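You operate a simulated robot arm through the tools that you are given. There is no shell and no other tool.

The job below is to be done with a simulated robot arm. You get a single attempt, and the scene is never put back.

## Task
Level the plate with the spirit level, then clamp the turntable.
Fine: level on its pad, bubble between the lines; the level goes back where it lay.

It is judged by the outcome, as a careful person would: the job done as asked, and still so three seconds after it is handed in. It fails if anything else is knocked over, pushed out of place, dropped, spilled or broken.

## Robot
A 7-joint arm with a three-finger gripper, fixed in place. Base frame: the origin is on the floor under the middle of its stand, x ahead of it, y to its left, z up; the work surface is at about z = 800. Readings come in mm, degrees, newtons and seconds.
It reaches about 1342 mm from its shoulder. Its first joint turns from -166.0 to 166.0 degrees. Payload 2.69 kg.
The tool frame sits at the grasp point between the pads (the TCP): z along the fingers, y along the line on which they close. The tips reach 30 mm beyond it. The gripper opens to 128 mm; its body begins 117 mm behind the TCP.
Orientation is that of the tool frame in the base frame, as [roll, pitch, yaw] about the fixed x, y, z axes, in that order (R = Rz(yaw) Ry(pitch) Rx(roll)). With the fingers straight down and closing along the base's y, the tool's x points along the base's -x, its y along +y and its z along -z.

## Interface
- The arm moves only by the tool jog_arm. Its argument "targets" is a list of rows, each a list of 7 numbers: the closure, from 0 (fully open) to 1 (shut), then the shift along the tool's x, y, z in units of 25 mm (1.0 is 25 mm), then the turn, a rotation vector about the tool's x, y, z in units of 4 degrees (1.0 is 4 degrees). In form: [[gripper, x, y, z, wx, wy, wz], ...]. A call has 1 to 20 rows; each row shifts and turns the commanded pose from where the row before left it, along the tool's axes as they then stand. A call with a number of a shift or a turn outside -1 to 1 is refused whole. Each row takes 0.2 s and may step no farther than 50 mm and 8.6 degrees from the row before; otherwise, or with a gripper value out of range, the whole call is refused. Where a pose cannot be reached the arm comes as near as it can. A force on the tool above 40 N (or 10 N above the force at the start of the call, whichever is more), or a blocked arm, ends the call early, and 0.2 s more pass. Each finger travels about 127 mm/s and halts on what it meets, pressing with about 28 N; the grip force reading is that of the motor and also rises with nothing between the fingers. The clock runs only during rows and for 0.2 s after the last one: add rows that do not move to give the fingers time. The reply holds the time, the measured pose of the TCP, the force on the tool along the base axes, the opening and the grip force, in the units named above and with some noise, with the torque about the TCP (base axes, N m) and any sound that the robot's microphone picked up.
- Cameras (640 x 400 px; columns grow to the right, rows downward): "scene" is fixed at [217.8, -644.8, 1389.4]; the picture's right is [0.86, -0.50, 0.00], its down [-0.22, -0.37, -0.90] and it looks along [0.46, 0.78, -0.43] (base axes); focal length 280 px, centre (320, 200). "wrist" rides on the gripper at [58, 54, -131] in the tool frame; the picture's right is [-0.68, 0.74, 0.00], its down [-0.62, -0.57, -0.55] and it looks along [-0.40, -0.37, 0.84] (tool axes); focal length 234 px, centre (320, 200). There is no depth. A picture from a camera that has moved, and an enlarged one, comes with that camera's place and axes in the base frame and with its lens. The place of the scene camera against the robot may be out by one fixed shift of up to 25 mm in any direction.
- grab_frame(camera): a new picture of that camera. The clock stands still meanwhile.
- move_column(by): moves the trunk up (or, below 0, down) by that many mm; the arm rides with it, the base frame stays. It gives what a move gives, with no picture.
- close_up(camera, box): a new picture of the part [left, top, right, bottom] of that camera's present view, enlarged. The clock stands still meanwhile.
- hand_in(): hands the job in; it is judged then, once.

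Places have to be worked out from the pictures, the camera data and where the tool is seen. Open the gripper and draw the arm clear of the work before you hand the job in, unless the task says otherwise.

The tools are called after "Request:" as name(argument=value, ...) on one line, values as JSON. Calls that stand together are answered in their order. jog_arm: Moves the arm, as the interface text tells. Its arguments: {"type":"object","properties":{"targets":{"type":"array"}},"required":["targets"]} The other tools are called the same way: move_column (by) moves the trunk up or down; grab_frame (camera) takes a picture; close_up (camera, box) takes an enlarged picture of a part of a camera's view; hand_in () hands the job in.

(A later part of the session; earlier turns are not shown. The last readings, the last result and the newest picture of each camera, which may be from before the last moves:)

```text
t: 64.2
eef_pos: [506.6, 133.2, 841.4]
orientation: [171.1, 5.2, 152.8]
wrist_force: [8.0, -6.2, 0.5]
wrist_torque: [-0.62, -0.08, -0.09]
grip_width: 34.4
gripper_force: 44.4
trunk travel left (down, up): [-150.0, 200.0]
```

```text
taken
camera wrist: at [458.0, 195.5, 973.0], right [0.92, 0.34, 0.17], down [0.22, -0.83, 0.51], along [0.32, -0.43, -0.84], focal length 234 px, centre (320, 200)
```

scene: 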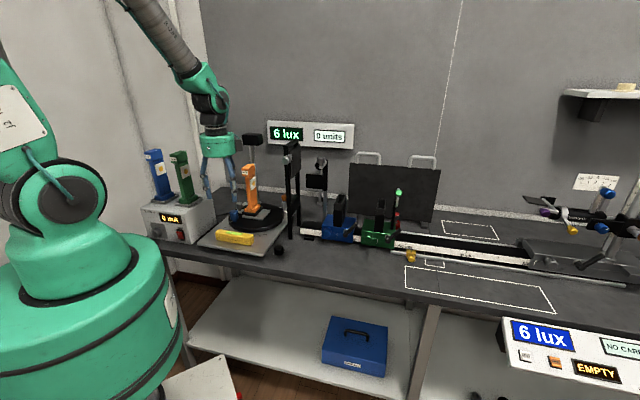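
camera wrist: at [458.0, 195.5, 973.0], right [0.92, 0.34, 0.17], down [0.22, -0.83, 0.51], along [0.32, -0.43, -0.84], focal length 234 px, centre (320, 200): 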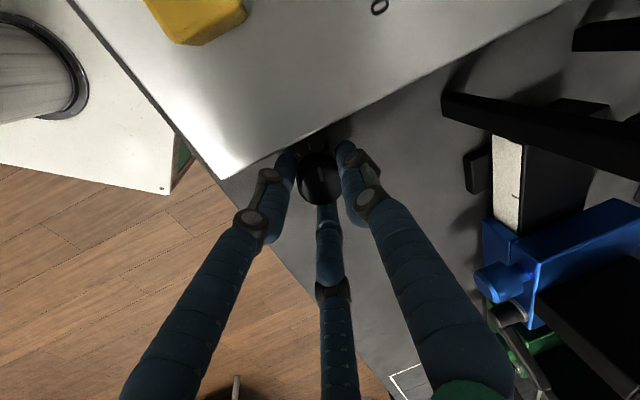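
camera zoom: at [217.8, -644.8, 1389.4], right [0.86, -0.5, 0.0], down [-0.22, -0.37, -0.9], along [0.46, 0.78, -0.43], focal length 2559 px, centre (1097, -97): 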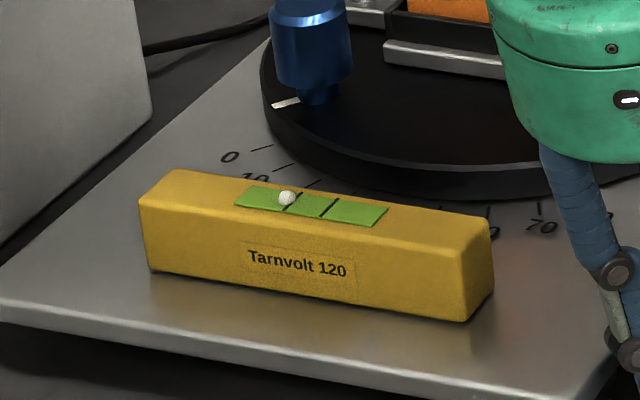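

I'll measure the bubble finely, and check the knob's pointer actually turned.

Request:
close_up(camera="scene", box=[222, 228, 246, 243])

Request:
close_up(camera="wrist", box=[290, 130, 350, 215])

```text
16.00 times, centred on (234, 236) of scene
camera zoom: at [217.8, -644.8, 1389.4], right [0.86, -0.5, 0.0], down [-0.22, -0.37, -0.9], along [0.46, 0.78, -0.43], focal length 4478 px, centre (1696, -368)
```

zoom: 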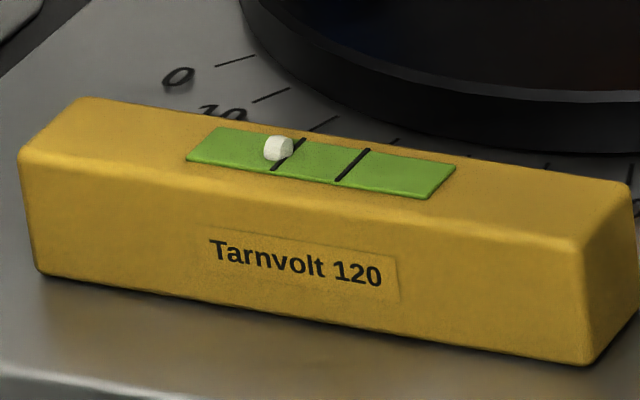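

```text
4.71 times, centred on (320, 172) of wrist
camera zoom: at [458.0, 195.5, 973.0], right [0.92, 0.34, 0.17], down [0.22, -0.83, 0.51], along [0.32, -0.43, -0.84], focal length 1102 px, centre (320, 329)
```

zoom: 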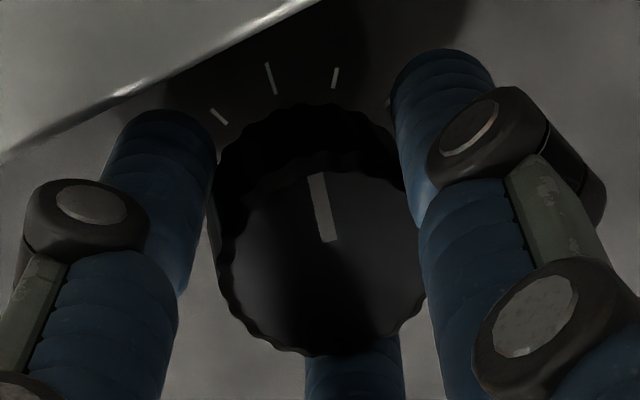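

The knob turned with the hand (pointer moved past its tick). The bubble is at about -0.66 line-spacings left; I'll turn another 16° clockwise and compare in the same view.

Request:
jog_arm(targets=[[0.9, 0.0104, 0.0065, 0, 0.0462, -0.077, 0.4919], [0.9, 0.0104, 0.0065, 0, 0.0924, -0.154, 0.9838], [0.9, 0.0104, 0.0065, 0, 0.0924, -0.154, 0.9838], [0.9, 0.0104, 0.0065, 0, 0.0924, -0.154, 0.9838], [0.9, 0.0052, 0.0033, 0, 0.0462, -0.077, 0.4919], [0.9, 0, 0, 0, 0, 0, 0]])

Request:
close_up(camera="scene", box=[222, 228, 246, 243])

Request:
close_up(camera="wrist", box=[290, 130, 350, 215])

```text
t: 65.6
eef_pos: [506.0, 134.9, 842.3]
orientation: [171.2, 5.1, 136.9]
wrist_force: [16.0, -15.2, -1.4]
wrist_torque: [-0.43, -0.09, -0.09]
grip_width: 34.2
gripper_force: 44.8
trunk travel left (down, up): [-150.0, 200.0]
```

```text
16.00 times, centred on (234, 236) of scene
camera zoom: at [217.8, -644.8, 1389.4], right [0.86, -0.5, 0.0], down [-0.22, -0.37, -0.9], along [0.46, 0.78, -0.43], focal length 4478 px, centre (1696, -368)
```

zoom: 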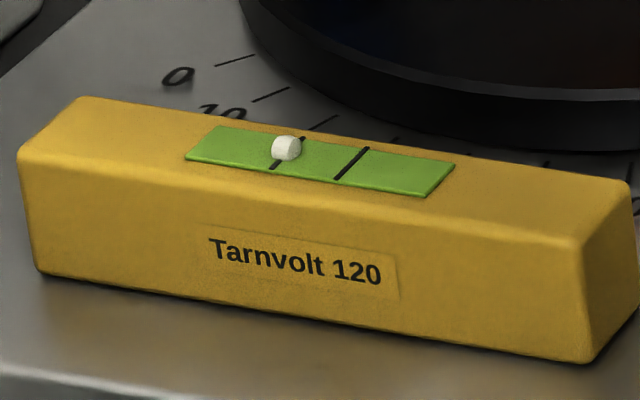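

```text
4.71 times, centred on (320, 172) of wrist
camera zoom: at [476.7, 207.3, 973.0], right [0.98, 0.08, 0.17], down [-0.02, -0.86, 0.51], along [0.19, -0.5, -0.84], focal length 1102 px, centre (320, 329)
```

zoom: 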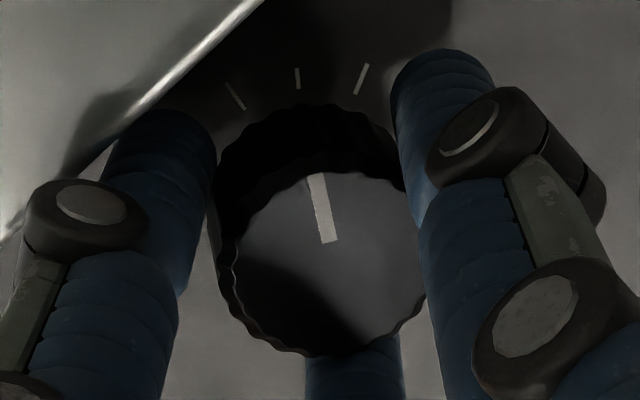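

The bubble moved right by 8 px for 16°, so clockwise is right and roughly 68° more is needed. I'll regrip in order to keep the camera clear of the frame: open slightly, turn the hand back, and grip again.

Request:
jog_arm(targets=[[0.7, 0, 0, 0, 0, 0, 0], [0.62, 0, 0, 0, 0, 0, 0], [0.57, 0, 0, 0, 0, 0, 0], [0.57, 0, 0, 0, 0, 0, 0]])

Request:
grab_frame(camera="wrist")

Request:
close_up(camera="scene", box=[222, 228, 246, 243])

```text
t: 66.6
eef_pos: [505.4, 133.8, 841.7]
orientation: [171.2, 5.2, 136.9]
wrist_force: [12.2, -12.6, 2.0]
wrist_torque: [0.14, 0.37, 0.31]
grip_width: 47.2
gripper_force: 0.0
trunk travel left (down, up): [-150.0, 200.0]
```

```text
taken
camera wrist: at [476.3, 207.3, 973.1], right [0.98, 0.08, 0.17], down [-0.02, -0.86, 0.51], along [0.19, -0.5, -0.84], focal length 234 px, centre (320, 200)
```

wrist: 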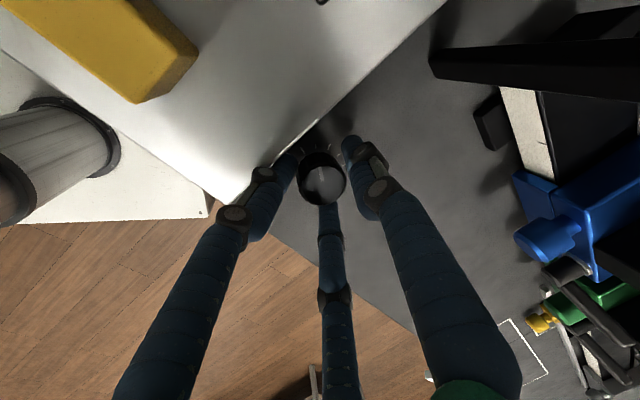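

```text
16.00 times, centred on (234, 236) of scene
camera zoom: at [217.8, -644.8, 1389.4], right [0.86, -0.5, 0.0], down [-0.22, -0.37, -0.9], along [0.46, 0.78, -0.43], focal length 4478 px, centre (1696, -368)
```

zoom: 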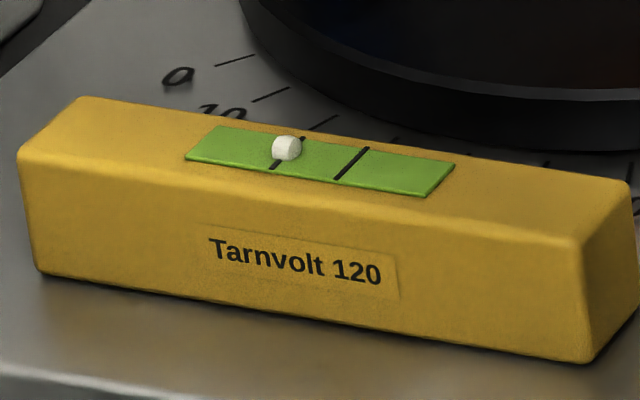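

The residual side force shows the left finger is brushing the plate's edge. I'll shift 2 mm away from the plate, then turn the hand back counter-clockwise.

Request:
jog_arm(targets=[[0.6, -0.079, 0, 0, 0, 0, 0], [0.6, 0, 0, 0, 0, 0, 0]])

```text
t: 67.2
eef_pos: [507.9, 132.2, 841.9]
orientation: [171.2, 5.2, 136.8]
wrist_force: [5.0, 2.3, 3.0]
wrist_torque: [0.16, 0.19, -0.05]
grip_width: 49.3
gripper_force: 0.0
trunk travel left (down, up): [-150.0, 200.0]
```

Force relieved. Now I'll rotate the hand back ~43° counter-clockwise around the knob without touching it.

Request:
jog_arm(targets=[[0.58, 0, 0, 0, -0.0924, 0.154, -0.9838], [0.58, 0, 0, 0, -0.0924, 0.154, -0.9838], [0.58, 0, 0, 0, -0.0924, 0.154, -0.9838], [0.58, 0, 0, 0, -0.0924, 0.154, -0.9838], [0.58, 0, 0, 0, -0.0924, 0.154, -0.9838], [0.58, 0, 0, 0, -0.0924, 0.154, -0.9838], [0.58, 0, 0, 0, -0.0924, 0.154, -0.9838], [0.58, 0, 0, 0, -0.0924, 0.154, -0.9838], [0.58, 0, 0, 0, -0.0924, 0.154, -0.9838], [0.58, 0, 0, 0, -0.0924, 0.154, -0.9838], [0.58, 0, 0, 0, -0.0924, 0.154, -0.9838], [0.58, 0, 0, 0, 0, 0, 0]])

Request:
grab_frame(camera="wrist")

Request:
close_up(camera="wrist", box=[270, 110, 380, 240])

```text
t: 69.8
eef_pos: [506.2, 132.7, 842.4]
orientation: [171.1, 5.3, -179.1]
wrist_force: [1.5, -0.7, 0.0]
wrist_torque: [0.0, -0.05, -0.07]
grip_width: 53.1
gripper_force: 0.0
trunk travel left (down, up): [-150.0, 200.0]
```

```text
taken
camera wrist: at [435.3, 165.6, 973.6], right [0.65, 0.74, 0.17], down [0.58, -0.63, 0.51], along [0.49, -0.23, -0.84], focal length 234 px, centre (320, 200)
```

wrist: 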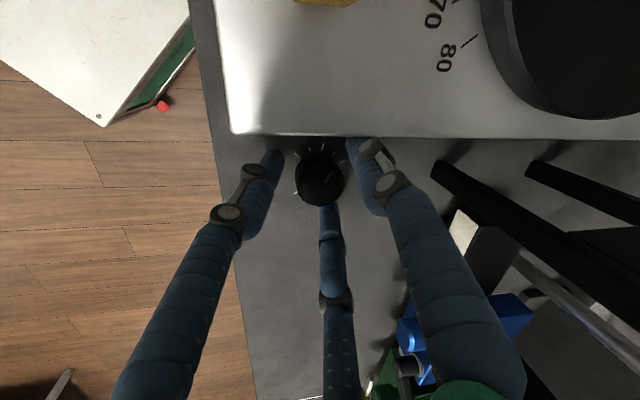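

```text
3.08 times, centred on (325, 175) of wrist
camera zoom: at [435.3, 165.6, 973.6], right [0.65, 0.74, 0.17], down [0.58, -0.63, 0.51], along [0.49, -0.23, -0.84], focal length 720 px, centre (305, 277)
```

zoom: 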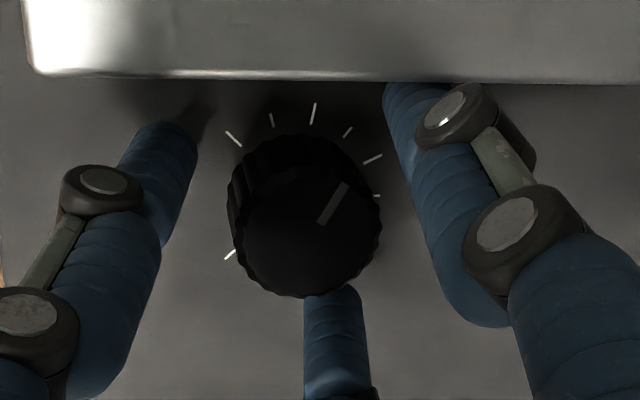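

The hand is back at yaw 181 with the knob still centred to ~2 mm. I'll shift 2 mm away from the plate and grip again.

Request:
jog_arm(targets=[[0.58, -0.059, -0.051, 0, 0, 0, 0], [0.65, 0, 0, 0, 0, 0, 0], [0.7, 0, 0, 0, 0, 0, 0], [0.75, 0, 0, 0, 0, 0, 0], [0.8, 0, 0, 0, 0, 0, 0], [0.85, 0, 0, 0, 0, 0, 0], [0.9, 0, 0, 0, 0, 0, 0], [0.9, 0, 0, 0, 0, 0, 0]])

```text
t: 71.6
eef_pos: [507.0, 132.0, 841.4]
orientation: [171.1, 5.2, -179.1]
wrist_force: [-8.6, -2.7, -4.4]
wrist_torque: [-0.57, 0.12, 0.03]
grip_width: 34.3
gripper_force: 45.3
trunk travel left (down, up): [-150.0, 200.0]
```

Grip is good with low side loads. I'll turn 20° clockwise and check the force and bubble.

Request:
jog_arm(targets=[[0.9, 0.0104, 0.0065, 0, 0.0462, -0.077, 0.4919], [0.9, 0.0104, 0.0065, 0, 0.0924, -0.154, 0.9838], [0.9, 0.0104, 0.0065, 0, 0.0924, -0.154, 0.9838], [0.9, 0.0104, 0.0065, 0, 0.0924, -0.154, 0.9838], [0.9, 0.0104, 0.0065, 0, 0.0924, -0.154, 0.9838], [0.9, 0.0052, 0.0033, 0, 0.0462, -0.077, 0.4919], [0.9, 0, 0, 0, 0, 0, 0]])

Request:
close_up(camera="scene", box=[222, 228, 246, 243])

```text
t: 73.2
eef_pos: [505.7, 132.2, 842.3]
orientation: [171.1, 5.1, 160.9]
wrist_force: [-6.9, -17.1, -5.1]
wrist_torque: [-0.92, 0.23, -0.09]
grip_width: 34.3
gripper_force: 45.5
trunk travel left (down, up): [-150.0, 200.0]
```

```text
16.00 times, centred on (234, 236) of scene
camera zoom: at [217.8, -644.8, 1389.4], right [0.86, -0.5, 0.0], down [-0.22, -0.37, -0.9], along [0.46, 0.78, -0.43], focal length 4478 px, centre (1696, -368)
```

zoom: 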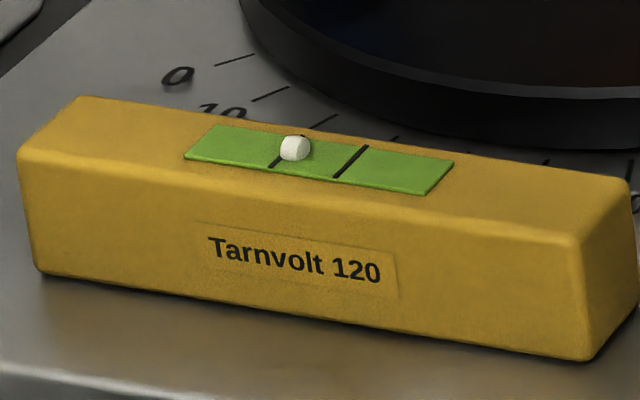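

Bubble moved again (now at 294 px, centre at ~319). I'll trim the side load by 1 mm and turn 16° more.

Request:
jog_arm(targets=[[0.9, 0, -0.035, 0, 0, 0, 0], [0.9, 0.0104, 0.0065, 0, 0.0924, -0.154, 0.9838], [0.9, 0.0104, 0.0065, 0, 0.0924, -0.154, 0.9838], [0.9, 0.0104, 0.0065, 0, 0.0924, -0.154, 0.9838], [0.9, 0.0104, 0.0065, 0, 0.0924, -0.154, 0.9838], [0.9, 0, 0, 0, 0, 0, 0]])

Request:
close_up(camera="scene", box=[222, 228, 246, 243])

```text
t: 74.6
eef_pos: [506.2, 133.7, 842.0]
orientation: [171.0, 5.2, 144.8]
wrist_force: [1.6, -3.1, -8.4]
wrist_torque: [-0.37, 0.22, -0.01]
grip_width: 34.3
gripper_force: 44.8
trunk travel left (down, up): [-150.0, 200.0]
```

```text
16.00 times, centred on (234, 236) of scene
camera zoom: at [217.8, -644.8, 1389.4], right [0.86, -0.5, 0.0], down [-0.22, -0.37, -0.9], along [0.46, 0.78, -0.43], focal length 4478 px, centre (1696, -368)
```

zoom: 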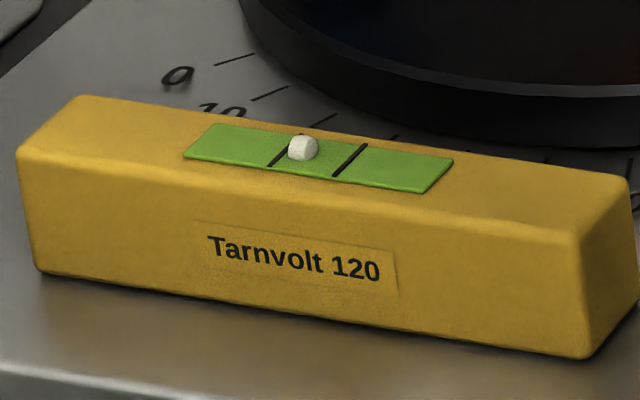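

The bubble is now inside the left line (303 px, centre ~318). About 28° more is needed; I'll regrip the same way.

Request:
jog_arm(targets=[[0.68, 0, 0, 0, 0, 0, 0], [0.62, 0, 0, 0, 0, 0, 0], [0.62, 0, 0, 0, -0.0924, 0.154, -0.9838], [0.6, -0.0104, -0.0065, 0, -0.0924, 0.154, -0.9838], [0.6, -0.0104, -0.0065, 0, -0.0924, 0.154, -0.9838], [0.6, -0.0104, -0.0065, 0, -0.0924, 0.154, -0.9838], [0.6, -0.0104, -0.0065, 0, -0.0924, 0.154, -0.9838], [0.6, -0.0104, -0.0065, 0, -0.0924, 0.154, -0.9838], [0.6, -0.0104, -0.0065, 0, -0.0924, 0.154, -0.9838], [0.6, -0.0104, -0.0065, 0, -0.0924, 0.154, -0.9838], [0.6, 0, 0, 0, 0, 0, 0]])

Request:
close_up(camera="wrist", box=[270, 110, 380, 240])

Request:
close_up(camera="scene", box=[222, 228, 246, 243])

```text
t: 77.0
eef_pos: [506.7, 132.1, 842.1]
orientation: [171.1, 5.0, 176.8]
wrist_force: [0.1, 0.2, -0.2]
wrist_torque: [0.02, -0.02, 0.0]
grip_width: 51.3
gripper_force: 0.1
trunk travel left (down, up): [-150.0, 200.0]
```

```text
3.08 times, centred on (325, 175) of wrist
camera zoom: at [438.2, 168.8, 973.0], right [0.7, 0.69, 0.17], down [0.54, -0.67, 0.51], along [0.47, -0.26, -0.84], focal length 720 px, centre (305, 277)
```

zoom: 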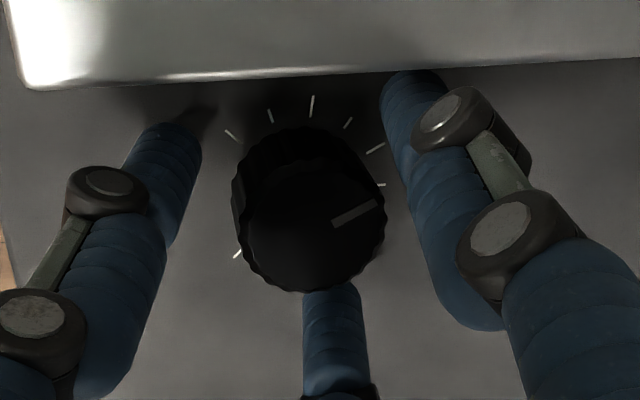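

```text
16.00 times, centred on (234, 236) of scene
camera zoom: at [217.8, -644.8, 1389.4], right [0.86, -0.5, 0.0], down [-0.22, -0.37, -0.9], along [0.46, 0.78, -0.43], focal length 4478 px, centre (1696, -368)
```

zoom: 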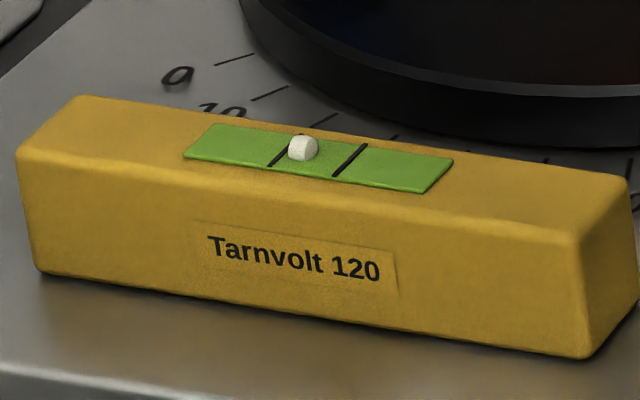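

No contact and the bubble held. I'll grip again and turn 20° clockwise.

Request:
jog_arm(targets=[[0.68, 0, 0, 0, 0, 0, 0], [0.75, 0, 0, 0, 0, 0, 0], [0.8, 0, 0, 0, 0, 0, 0], [0.85, 0, 0, 0, 0, 0, 0], [0.9, 0, 0, 0, 0, 0, 0], [0.9, 0, 0, 0, 0, 0, 0]])

Request:
jog_arm(targets=[[0.9, 0.0104, 0.0065, 0, 0.0462, -0.077, 0.4919], [0.9, 0.0104, 0.0065, 0, 0.0924, -0.154, 0.9838], [0.9, 0.0104, 0.0065, 0, 0.0924, -0.154, 0.9838], [0.9, 0.0104, 0.0065, 0, 0.0924, -0.154, 0.9838], [0.9, 0.0104, 0.0065, 0, 0.0924, -0.154, 0.9838], [0.9, 0.0052, 0.0033, 0, 0.0462, -0.077, 0.4919], [0.9, 0, 0, 0, 0, 0, 0]])

Request:
close_up(camera="scene", box=[222, 228, 246, 243])

```text
t: 78.4
eef_pos: [506.6, 131.5, 841.6]
orientation: [171.2, 5.1, 176.9]
wrist_force: [-5.6, 16.4, 2.0]
wrist_torque: [-0.02, 0.33, 0.01]
grip_width: 34.4
gripper_force: 44.8
trunk travel left (down, up): [-150.0, 200.0]
```

```text
t: 80.0
eef_pos: [507.0, 133.9, 841.6]
orientation: [171.0, 5.2, 156.8]
wrist_force: [7.3, 3.4, -11.5]
wrist_torque: [-0.36, -0.13, -0.01]
grip_width: 34.4
gripper_force: 45.4
trunk travel left (down, up): [-150.0, 200.0]
```

```text
16.00 times, centred on (234, 236) of scene
camera zoom: at [217.8, -644.8, 1389.4], right [0.86, -0.5, 0.0], down [-0.22, -0.37, -0.9], along [0.46, 0.78, -0.43], focal length 4478 px, centre (1696, -368)
```

zoom: 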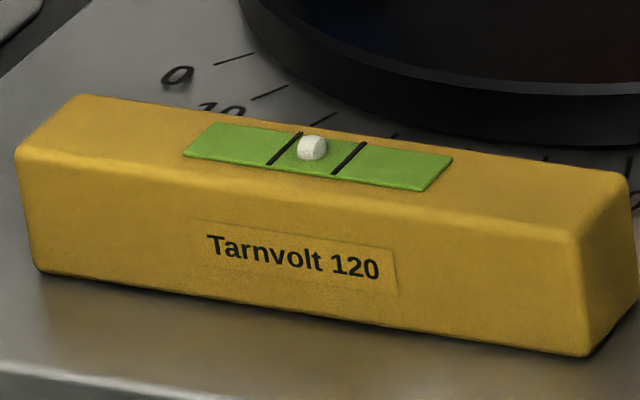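

The bubble is now between the lines, about 3–4 px left of centre. I'll add a fine 7° more.

Request:
jog_arm(targets=[[0.9, 0.0104, 0.0065, 0, 0.0801, -0.1335, 0.853], [0.9, 0.0104, 0.0065, 0, 0.0801, -0.1335, 0.853], [0.9, 0, 0, 0, 0, 0, 0]])

Request:
close_up(camera="scene", box=[222, 228, 246, 243])

Request:
close_up(camera="scene", box=[228, 230, 240, 238])

```text
t: 80.8
eef_pos: [506.6, 134.6, 841.0]
orientation: [171.2, 5.1, 150.0]
wrist_force: [11.4, -3.6, -9.5]
wrist_torque: [-0.32, 0.22, -0.06]
grip_width: 34.0
gripper_force: 45.3
trunk travel left (down, up): [-150.0, 200.0]
```

```text
16.00 times, centred on (234, 236) of scene
camera zoom: at [217.8, -644.8, 1389.4], right [0.86, -0.5, 0.0], down [-0.22, -0.37, -0.9], along [0.46, 0.78, -0.43], focal length 4478 px, centre (1696, -368)
```

zoom: 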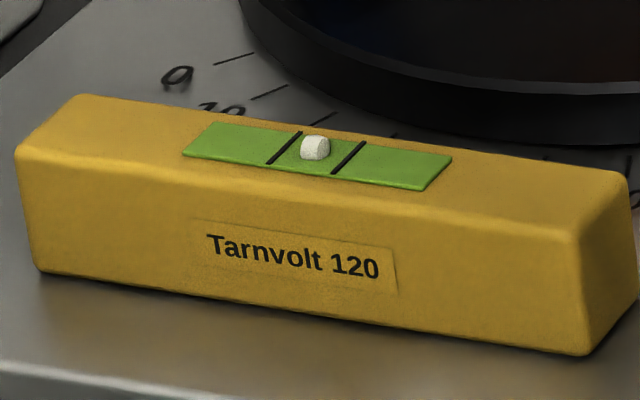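

```text
16.00 times, centred on (234, 234) of scene
camera zoom: at [217.8, -644.8, 1389.4], right [0.86, -0.5, 0.0], down [-0.22, -0.37, -0.9], along [0.46, 0.78, -0.43], focal length 4478 px, centre (1696, -344)
```

zoom: 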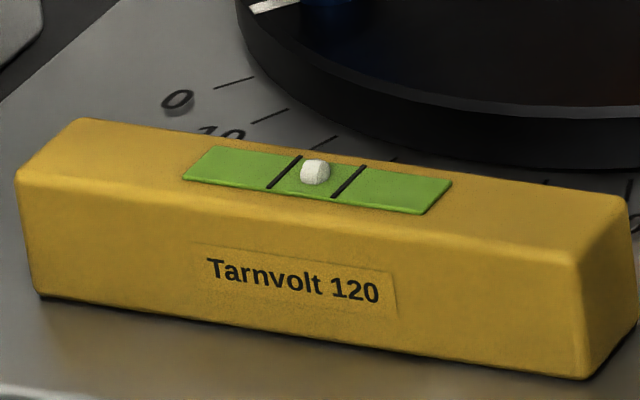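

The bubble is now centred between the lines. I'll release the knob and withdraw straight up, then re-check the bubble.

Request:
jog_arm(targets=[[0.7, 0, 0, 0, 0, 0, 0], [0.62, 0, 0, 0, 0, 0, 0], [0.6, 0, 0, 0, 0, 0, 0], [0.6, -0.0277, 0.0462, -0.295, 0, 0, 0], [0.6, -0.0554, 0.0924, -0.59, 0, 0, 0], [0.6, -0.0924, 0.154, -0.9838, 0, 0, 0], [0.6, -0.0924, 0.154, -0.9838, 0, 0, 0], [0.6, -0.0924, 0.154, -0.9838, 0, 0, 0], [0.6, -0.0924, 0.154, -0.9838, 0, 0, 0], [0.6, -0.0924, 0.154, -0.9838, 0, 0, 0], [0.6, -0.0924, 0.154, -0.9838, 0, 0, 0], [0.6, -0.0924, 0.154, -0.9838, 0, 0, 0], [0.6, -0.0924, 0.154, -0.9838, 0, 0, 0]])

Request:
close_up(camera="scene", box=[222, 228, 246, 243])

Request:
close_up(camera="scene", box=[190, 120, 320, 265])

```text
t: 83.6
eef_pos: [506.8, 133.3, 1064.2]
orientation: [171.2, 5.1, 150.0]
wrist_force: [0.2, 0.6, -0.2]
wrist_torque: [0.01, 0.01, 0.0]
grip_width: 51.0
gripper_force: 0.1
trunk travel left (down, up): [-150.0, 200.0]
```

```text
16.00 times, centred on (234, 236) of scene
camera zoom: at [217.8, -644.8, 1389.4], right [0.86, -0.5, 0.0], down [-0.22, -0.37, -0.9], along [0.46, 0.78, -0.43], focal length 4478 px, centre (1696, -368)
```

zoom: 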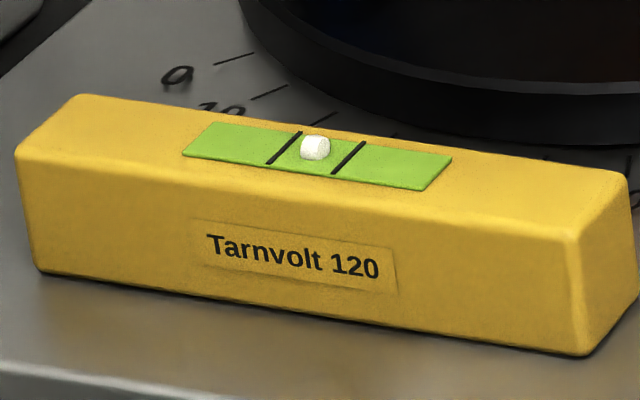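

```text
2.76 times, centred on (255, 192) of scene
camera zoom: at [217.8, -644.8, 1389.4], right [0.86, -0.5, 0.0], down [-0.22, -0.37, -0.9], along [0.46, 0.78, -0.43], focal length 772 px, centre (499, 221)
```

zoom: 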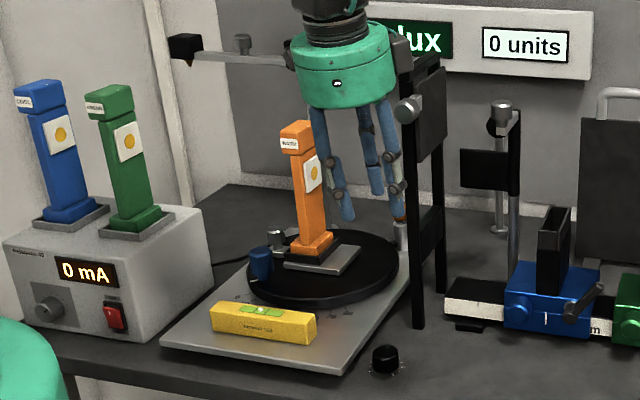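

Bubble steady in the centre with the hand away. Now the clamp: the orange knob should be at about (645, 381), top z≈905. I'll straighten the hand, rise above everything, turn to yaw 180 and move over it.

Request:
jog_arm(targets=[[0.5, 0, 0, 0, 0.722, 0.417, 0], [0.5, 0, 0, 0, 0.722, 0.417, 0], [0.5, 0, 0, 0, 0.722, 0.417, 0], [0.5, 0, 0, -0.95, 0, 0, 0], [0.5, 0, 0, -0.95, 0, 0, 0], [0.5, 0, 0, -0.95, 0, 0, -1], [0.5, 0, 0, -0.95, 0, 0, -1], [0.5, 0, 0, -0.95, 0, 0, -1], [0.5, 0, 0, -0.95, 0, 0, -1], [0.5, 0, 0, -0.95, 0, 0, -1], [0.5, 0, 0, 0, 0, 0, -1], [0.5, 0, 0, 0, 0, 0, -1], [0.5, 0, 0, 0, 0, 0, -0.5], [0.5, 0, 0, 0, 0, 0, 0]])

Request:
grab_frame(camera="wrist")

```text
t: 86.6
eef_pos: [505.5, 133.3, 1230.0]
orientation: [179.9, 0.1, -179.7]
wrist_force: [-0.6, 0.1, 0.5]
wrist_torque: [-0.02, 0.0, -0.01]
grip_width: 64.1
gripper_force: 0.0
trunk travel left (down, up): [-150.0, 200.0]
```

```text
taken
camera wrist: at [445.6, 187.5, 1361.2], right [0.67, 0.74, 0.0], down [0.62, -0.56, 0.55], along [0.41, -0.37, -0.83], focal length 234 px, centre (320, 200)
```

wrist: 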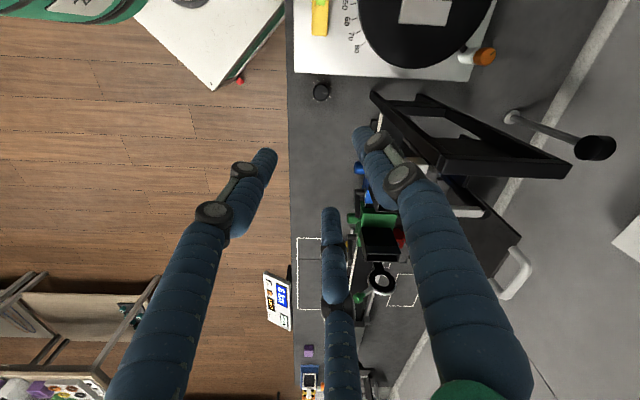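

The orange knob is in view. I'll zoom on it for position and its pointer.

Request:
close_up(camera="wrist", box=[450, 30, 520, 85])

Request:
close_up(camera="wrist", box=[360, 60, 640, 200])

```text
7.27 times, centred on (485, 58) of wrist
camera zoom: at [445.6, 187.5, 1361.2], right [0.67, 0.74, 0.0], down [0.62, -0.56, 0.55], along [0.41, -0.37, -0.83], focal length 1703 px, centre (-880, 1236)
```

zoom: 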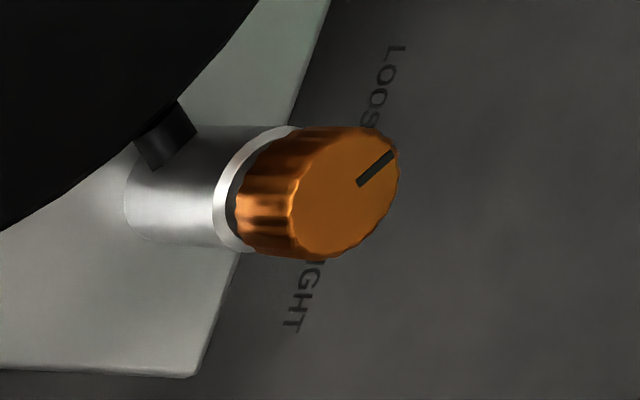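

```text
2.29 times, centred on (500, 130) of wrist
camera zoom: at [445.6, 187.5, 1361.2], right [0.67, 0.74, 0.0], down [0.62, -0.56, 0.55], along [0.41, -0.37, -0.83], focal length 535 px, centre (-91, 360)
```

zoom: 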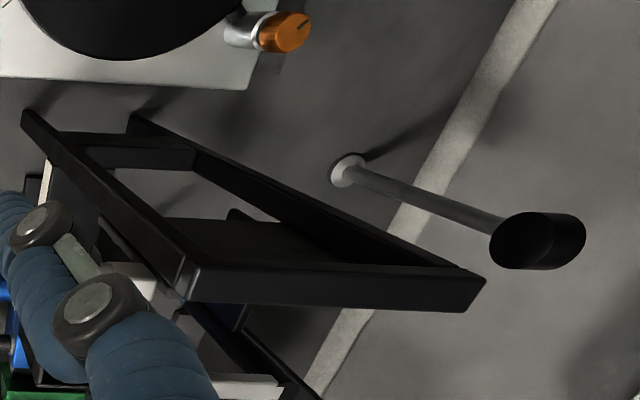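

The knob pointer is at about azimuth 99° (LOOSE side); mirrored about the label centre (45°), TIGHT should be near -10°, i.e. ~110° clockwise. I'll move over the knob at height.

Request:
jog_arm(targets=[[0.5, -0.3, 0.5, 0, 0, 0, 0], [0.5, -0.517, 0.916, 0, 0, 0, 0], [0.5, -0.517, 0.916, 0, 0, 0, 0], [0.5, -0.517, 0.916, 0, 0, 0, 0], [0.5, -0.517, 0.916, 0, 0, 0, 0], [0.5, -0.517, 0.916, 0, 0, 0, 0], [0.5, -0.517, 0.916, 0, 0, 0, 0], [0.5, -0.517, 0.916, 0, 0, 0, 0], [0.5, -0.517, 0.916, 0, 0, 0, 0], [0.5, -0.517, 0.916, 0, 0, 0, 0], [0.5, -0.517, 0.916, 0, 0, 0, 0], [0.5, -0.22, 0.42, 0, 0, 0, 0], [0.5, 0, 0, 0, 0, 0, -1], [0.5, 0, 0, 0, 0, 0, -1], [0.5, 0, 0, 0, 0, 0, 0]])

Request:
grab_frame(camera="wrist")

Request:
grab_frame(camera="scene")

```text
t: 89.8
eef_pos: [646.2, 387.1, 1231.1]
orientation: [180.0, 0.2, -171.6]
wrist_force: [1.1, 0.2, 0.1]
wrist_torque: [0.01, 0.01, -0.01]
grip_width: 64.4
gripper_force: 0.0
trunk travel left (down, up): [-150.0, 200.0]
```

```text
taken
camera wrist: at [579.5, 432.2, 1362.0], right [0.56, 0.83, 0.0], down [0.69, -0.47, 0.55], along [0.46, -0.31, -0.83], focal length 234 px, centre (320, 200)
```

wrist: 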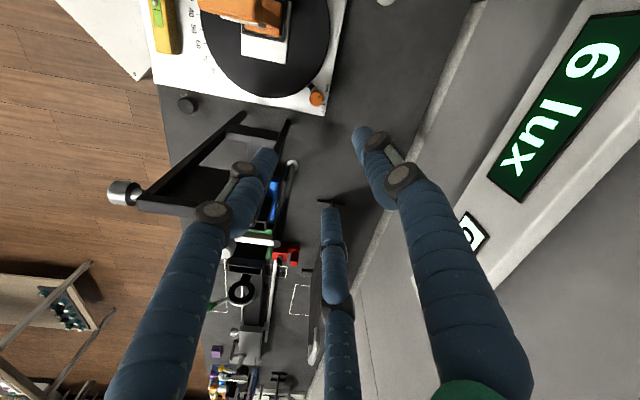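

```text
taken
```

scene: 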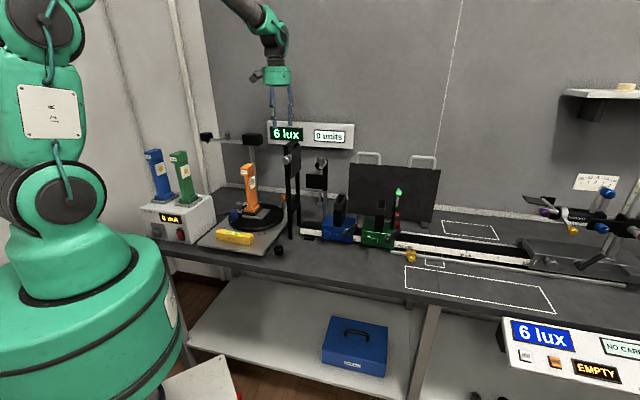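

The hand is over the knob at height. I'll zoom to refine the knob's position.

Request:
close_up(camera="wrist", box=[285, 70, 350, 120])

```text
8.00 times, centred on (318, 95) of wrist
camera zoom: at [579.5, 432.2, 1362.0], right [0.56, 0.83, 0.0], down [0.69, -0.47, 0.55], along [0.46, -0.31, -0.83], focal length 1873 px, centre (340, 1040)
```

zoom: 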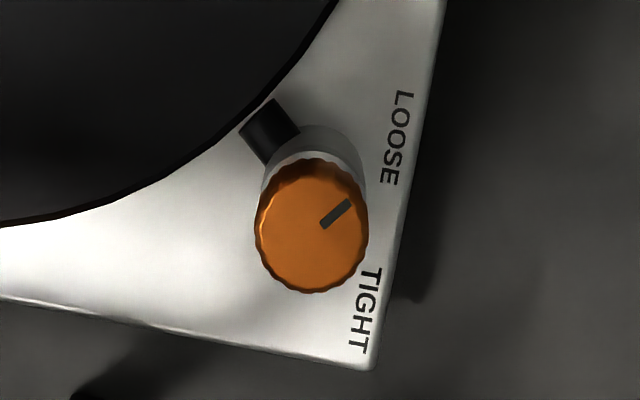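

The knob's top works out at (641.5, 382, z≈910), 25 mm across. I'll centre and descend to z≈990 to verify from close by.

Request:
jog_arm(targets=[[0.55, 0.0216, -0.0174, 0.964, 0, 0, 0], [0.55, 0.0216, -0.0174, 0.964, 0, 0, 0], [0.55, 0.0216, -0.0174, 0.964, 0, 0, 0], [0.55, 0.0216, -0.0174, 0.964, 0, 0, 0], [0.55, 0.0216, -0.0174, 0.964, 0, 0, 0], [0.55, 0.0216, -0.0174, 0.964, 0, 0, 0], [0.55, 0.0216, -0.0174, 0.964, 0, 0, 0], [0.55, 0.0216, -0.0174, 0.964, 0, 0, 0], [0.55, 0.0216, -0.0174, 0.964, 0, 0, 0], [0.55, 0.0216, -0.0174, 0.964, 0, 0, 0], [0.55, 0, 0, 0, 0, 0, 0]])

Request:
grab_frame(camera="wrist")

Request:
close_up(camera="scene", box=[220, 110, 330, 240])

```text
t: 92.2
eef_pos: [641.6, 382.4, 990.1]
orientation: [180.0, 0.3, -171.6]
wrist_force: [0.3, 0.7, -0.5]
wrist_torque: [-0.04, 0.03, 0.01]
grip_width: 57.4
gripper_force: 0.1
trunk travel left (down, up): [-150.0, 200.0]
```

```text
taken
camera wrist: at [575.4, 428.0, 1120.3], right [0.56, 0.83, 0.0], down [0.69, -0.47, 0.55], along [0.46, -0.31, -0.83], focal length 234 px, centre (320, 200)
```

wrist: 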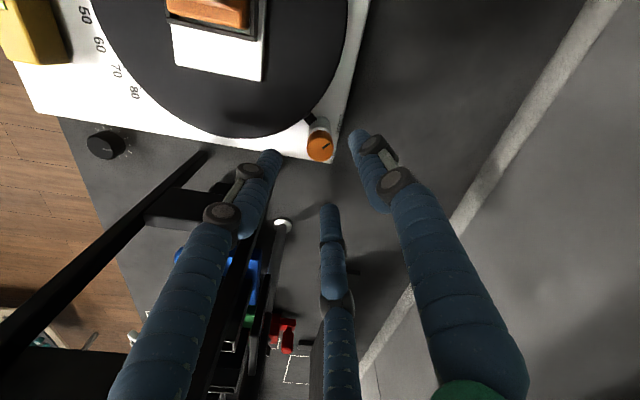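

```text
3.08 times, centred on (275, 175) of scene
camera zoom: at [217.8, -644.8, 1389.4], right [0.86, -0.5, 0.0], down [-0.22, -0.37, -0.9], along [0.46, 0.78, -0.43], focal length 861 px, centre (458, 277)
```

zoom: 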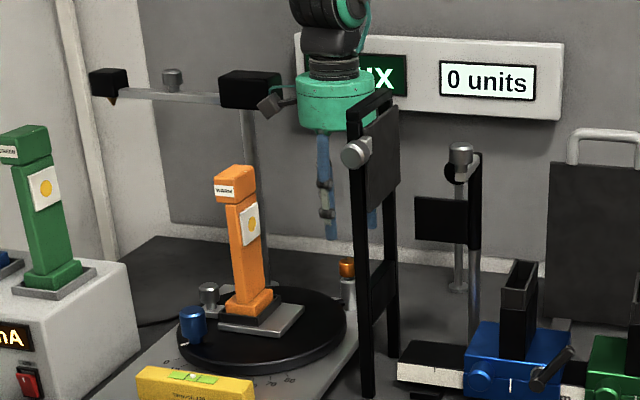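

The approach looks clear. I'll zoom on the knob again from here to centre exactly.

Request:
close_up(camera="wrist", box=[290, 115, 350, 175])

```text
6.67 times, centred on (320, 145) of wrist
camera zoom: at [575.4, 428.0, 1120.3], right [0.56, 0.83, 0.0], down [0.69, -0.47, 0.55], along [0.46, -0.31, -0.83], focal length 1561 px, centre (320, 567)
```

zoom: 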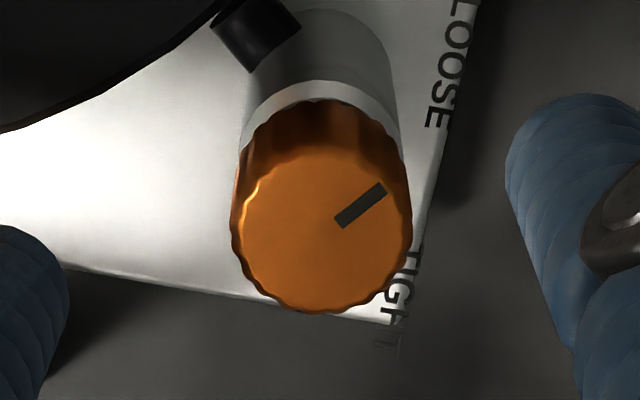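

Centred within ~1 mm; the knob spans about z 890–910. I'll descend so the tips end at ~z 888 and then close on it gently.

Request:
jog_arm(targets=[[0.55, -0.028, 0.01, 0.8, 0, 0, 0], [0.55, 0, 0, 0.8, 0, 0, 0], [0.55, 0, 0, 0.7, 0, 0, 0], [0.55, 0, 0, 0.4, 0, 0, 0], [0.55, 0, 0, 0.18, 0, 0, 0], [0.55, 0, 0, 0, 0, 0, 0]])

Request:
grab_frame(camera="wrist")

Request:
close_up(camera="scene", box=[240, 140, 320, 230])

```text
t: 93.6
eef_pos: [644.3, 382.6, 918.0]
orientation: [-179.9, 0.1, -171.7]
wrist_force: [-0.3, 1.0, -0.5]
wrist_torque: [0.01, 0.01, 0.01]
grip_width: 57.4
gripper_force: 0.1
trunk travel left (down, up): [-150.0, 200.0]
```

```text
taken
camera wrist: at [577.1, 427.7, 1048.8], right [0.56, 0.83, 0.0], down [0.69, -0.47, 0.55], along [0.46, -0.31, -0.83], focal length 234 px, centre (320, 200)
```

wrist: 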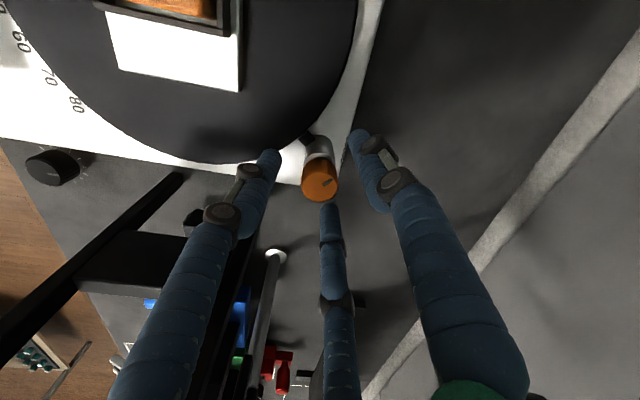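

```text
4.44 times, centred on (280, 185) of scene
camera zoom: at [217.8, -644.8, 1389.4], right [0.86, -0.5, 0.0], down [-0.22, -0.37, -0.9], along [0.46, 0.78, -0.43], focal length 1244 px, centre (498, 267)
```

zoom: 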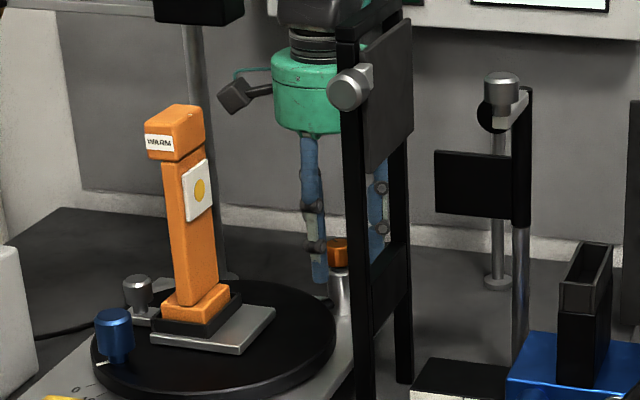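

The knob is between the fingers with contact expected mid-knob. I'll nudge 1.5 mm to centre and close.

Request:
jog_arm(targets=[[0.55, 0.06, 0, 0, 0, 0, 0], [0.65, 0, 0, 0, 0, 0, 0], [0.7, 0, 0, 0, 0, 0, 0], [0.75, 0, 0, 0, 0, 0, 0], [0.8, 0, 0, 0, 0, 0, 0], [0.85, 0, 0, 0, 0, 0, 0], [0.9, 0, 0, 0, 0, 0, 0], [0.95, 0, 0, 0, 0, 0, 0], [0.95, 0, 0, 0, 0, 0, 0]])

Request:
close_up(camera="wrist", box=[270, 110, 380, 240])

```text
t: 95.6
eef_pos: [643.4, 381.3, 918.8]
orientation: [179.9, 0.1, -171.8]
wrist_force: [21.4, -12.8, -5.0]
wrist_torque: [-0.22, -0.67, -0.08]
grip_width: 25.1
gripper_force: 44.6
trunk travel left (down, up): [-150.0, 200.0]
```

```text
3.08 times, centred on (325, 175) of wrist
camera zoom: at [577.0, 427.2, 1048.8], right [0.56, 0.83, 0.0], down [0.69, -0.47, 0.55], along [0.46, -0.31, -0.83], focal length 720 px, centre (305, 277)
```

zoom: 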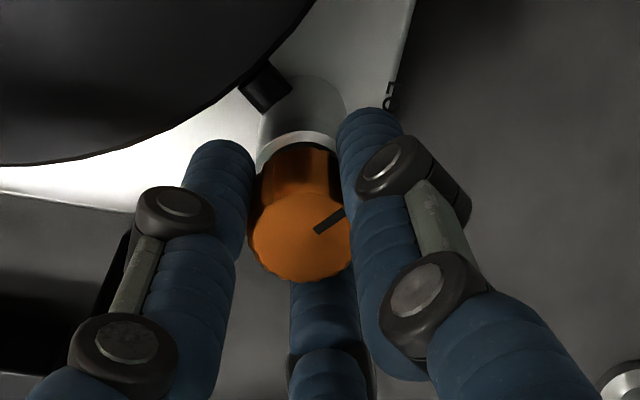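

The knob is gripped at 25 mm. I'll trim the side load, then turn 16° clockwise as a first step.

Request:
jog_arm(targets=[[0.95, -0.043, -0.035, 0, 0, 0, 0], [0.95, 0, 0, 0, 0, 0, 0]])

Request:
jog_arm(targets=[[0.95, 0, 0, 0, 0, 0, 0.5], [0.95, 0, 0, 0, 0, 0, 1], [0.95, 0, 0, 0, 0, 0, 1], [0.95, 0, 0, 0, 0, 0, 1], [0.95, 0, 0, 0, 0, 0, 0.5], [0.95, 0, 0, 0, 0, 0, 0]])

Request:
close_up(camera="wrist", box=[270, 110, 380, 240])

Request:
close_up(camera="scene", box=[195, 180, 295, 260])

```text
t: 96.2
eef_pos: [643.2, 381.6, 918.3]
orientation: [179.9, 0.1, -171.7]
wrist_force: [12.6, -3.3, -1.6]
wrist_torque: [0.09, -0.09, -0.01]
grip_width: 25.1
gripper_force: 45.4
trunk travel left (down, up): [-150.0, 200.0]
```

```text
t: 97.6
eef_pos: [645.0, 381.7, 918.3]
orientation: [179.9, 0.2, 172.3]
wrist_force: [8.9, 4.2, -2.6]
wrist_torque: [0.23, -0.21, 0.0]
grip_width: 24.9
gripper_force: 44.8
trunk travel left (down, up): [-150.0, 200.0]
```

```text
3.08 times, centred on (325, 175) of wrist
camera zoom: at [592.0, 443.6, 1048.9], right [0.77, 0.64, 0.0], down [0.53, -0.64, 0.55], along [0.35, -0.42, -0.84], focal length 720 px, centre (305, 277)
```

zoom: 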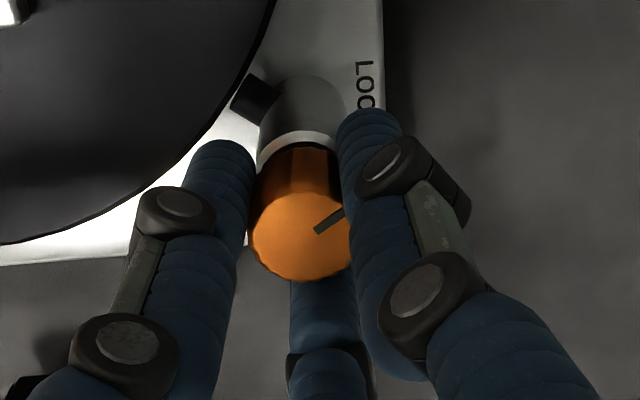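

```text
5.00 times, centred on (245, 220) of scene
camera zoom: at [217.8, -644.8, 1389.4], right [0.86, -0.5, 0.0], down [-0.22, -0.37, -0.9], along [0.46, 0.78, -0.43], focal length 1399 px, centre (695, 100)
```

zoom: 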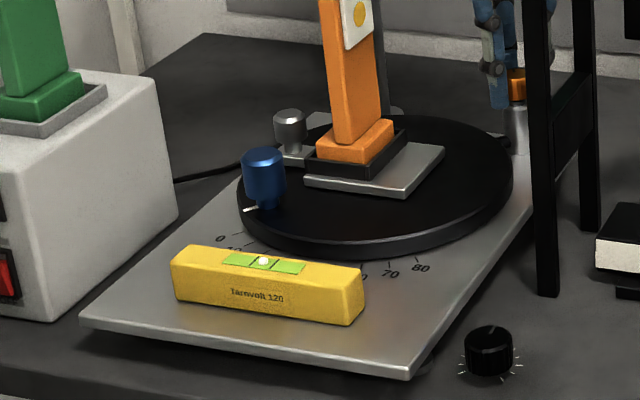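

The knob turns with the hand, and the bubble remains centred. I'll continue clockwise in larger steps, watching the torque for the stop.

Request:
jog_arm(targets=[[0.95, 0, 0, 0, 0, 0, 0.5], [0.95, 0, 0, 0, 0, 0, 1], [0.95, 0, 0, 0, 0, 0, 1], [0.95, 0, 0, 0, 0, 0, 1], [0.95, 0, 0, 0, 0, 0, 1], [0.95, 0, 0, 0, 0, 0, 1], [0.95, 0, 0, 0, 0, 0, 1], [0.95, 0, 0, 0, 0, 0, 0.5], [0.95, 0, 0, 0, 0, 0, 0]])

Request:
close_up(camera="wrist", box=[270, 110, 380, 240])

```text
t: 99.6
eef_pos: [643.7, 382.2, 918.0]
orientation: [179.8, 0.1, 144.3]
wrist_force: [6.2, 7.2, -0.6]
wrist_torque: [0.1, -0.02, 0.02]
grip_width: 25.0
gripper_force: 45.1
trunk travel left (down, up): [-150.0, 200.0]
```

```text
3.08 times, centred on (325, 175) of wrist
camera zoom: at [626.5, 460.2, 1049.0], right [0.98, 0.2, 0.0], down [0.17, -0.82, 0.55], along [0.11, -0.54, -0.84], focal length 720 px, centre (305, 277)
```

zoom: 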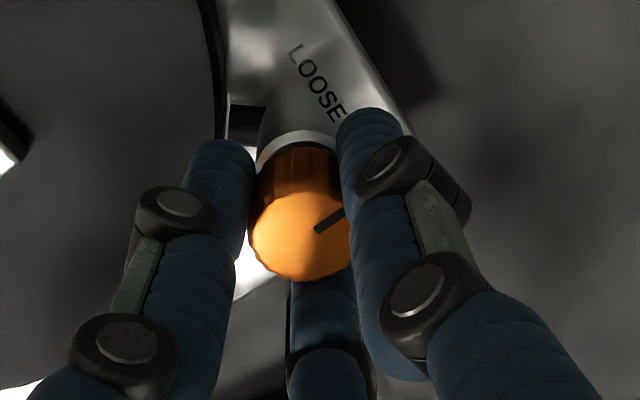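

44° turned so far with low torque. I'll continue another 28°.

Request:
jog_arm(targets=[[0.95, 0, 0, 0, 0, 0, 0.5], [0.95, 0, 0, 0, 0, 0, 1], [0.95, 0, 0, 0, 0, 0, 1], [0.95, 0, 0, 0, 0, 0, 1], [0.95, 0, 0, 0, 0, 0, 1], [0.95, 0, 0, 0, 0, 0, 1], [0.95, 0, 0, 0, 0, 0, 1], [0.95, 0, 0, 0, 0, 0, 0.5], [0.95, 0, 0, 0, 0, 0, 0]])

Request:
close_up(camera="wrist", box=[270, 110, 380, 240])

Request:
close_up(camera="scene", box=[200, 110, 340, 250])

```text
t: 101.6
eef_pos: [643.3, 382.5, 919.1]
orientation: [179.8, 0.1, 116.3]
wrist_force: [2.8, 8.5, -0.9]
wrist_torque: [0.22, 0.12, 0.01]
grip_width: 24.9
gripper_force: 44.6
trunk travel left (down, up): [-150.0, 200.0]
```

```text
3.08 times, centred on (325, 175) of wrist
camera zoom: at [665.0, 458.7, 1049.1], right [0.96, -0.28, 0.0], down [-0.24, -0.8, 0.55], along [-0.15, -0.53, -0.84], focal length 720 px, centre (305, 277)
```

zoom: 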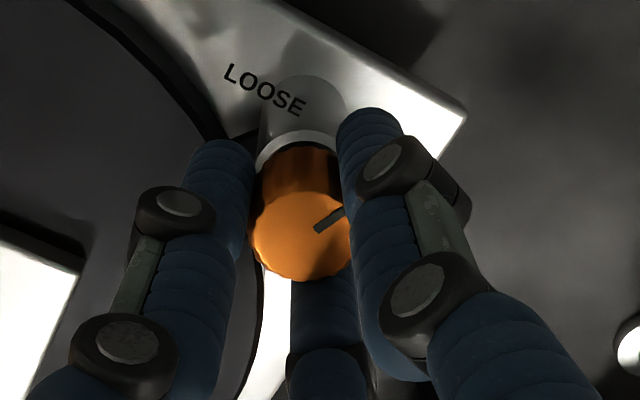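

```text
2.86 times, centred on (270, 180) of scene
camera zoom: at [217.8, -644.8, 1389.4], right [0.86, -0.5, 0.0], down [-0.22, -0.37, -0.9], along [0.46, 0.78, -0.43], focal length 800 px, centre (463, 257)
```

zoom: 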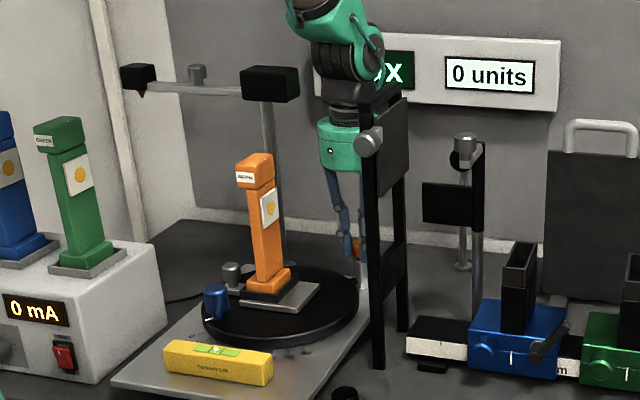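

72° turned, still free. I'll go another 16°, then check again.

Request:
jog_arm(targets=[[0.95, 0, 0, 0, 0, 0, 0.5], [0.95, 0, 0, 0, 0, 0, 1], [0.95, 0, 0, 0, 0, 0, 1], [0.95, 0, 0, 0, 0, 0, 1], [0.95, 0, 0, 0, 0, 0, 0.5], [0.95, 0, 0, 0, 0, 0, 0]])

Request:
close_up(camera="wrist", box=[270, 110, 380, 240])

```text
t: 103.0
eef_pos: [643.9, 382.3, 919.0]
orientation: [179.8, 0.0, 100.4]
wrist_force: [6.9, 8.0, -3.6]
wrist_torque: [0.1, -0.18, -0.02]
grip_width: 25.1
gripper_force: 45.0
trunk travel left (down, up): [-150.0, 200.0]
```

```text
3.08 times, centred on (325, 175) of wrist
camera zoom: at [685.1, 449.6, 1049.2], right [0.85, -0.53, 0.0], down [-0.45, -0.71, 0.55], along [-0.29, -0.46, -0.84], focal length 720 px, centre (305, 277)
```

zoom: 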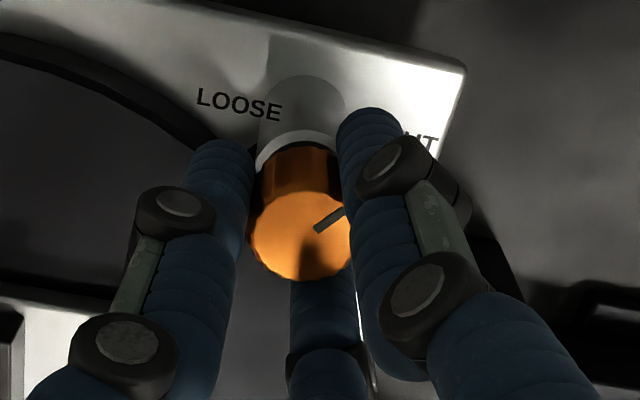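

88° turned, the pointer is approaching TIGHT. I'll keep going in 12° steps until the stop or the label.

Request:
jog_arm(targets=[[0.95, 0, 0, 0, 0, 0, 0.75], [0.95, 0, 0, 0, 0, 0, 0.75], [0.95, 0, 0, 0, 0, 0, 0.75], [0.95, 0, 0, 0, 0, 0, 0.75], [0.95, 0, 0, 0, 0, 0, 0]])

Request:
close_up(camera="wrist", box=[270, 110, 380, 240])

```text
t: 104.2
eef_pos: [643.5, 382.8, 918.2]
orientation: [179.9, -0.1, 88.3]
wrist_force: [7.2, 4.5, 1.4]
wrist_torque: [0.04, -0.06, 0.03]
grip_width: 24.8
gripper_force: 45.3
trunk travel left (down, up): [-150.0, 200.0]
```

```text
3.08 times, centred on (325, 175) of wrist
camera zoom: at [698.1, 439.3, 1049.3], right [0.72, -0.7, 0.0], down [-0.59, -0.6, 0.55], along [-0.38, -0.39, -0.84], focal length 720 px, centre (305, 277)
```

zoom: 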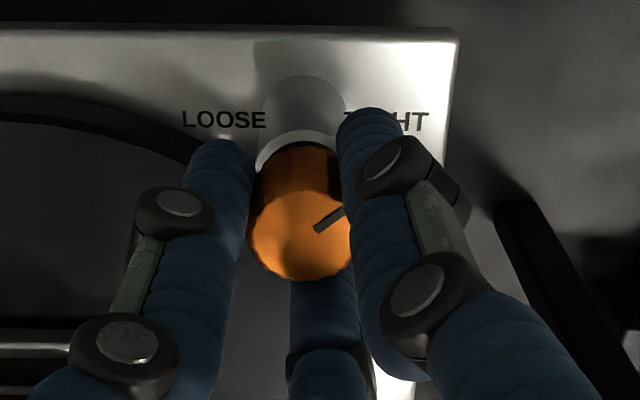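

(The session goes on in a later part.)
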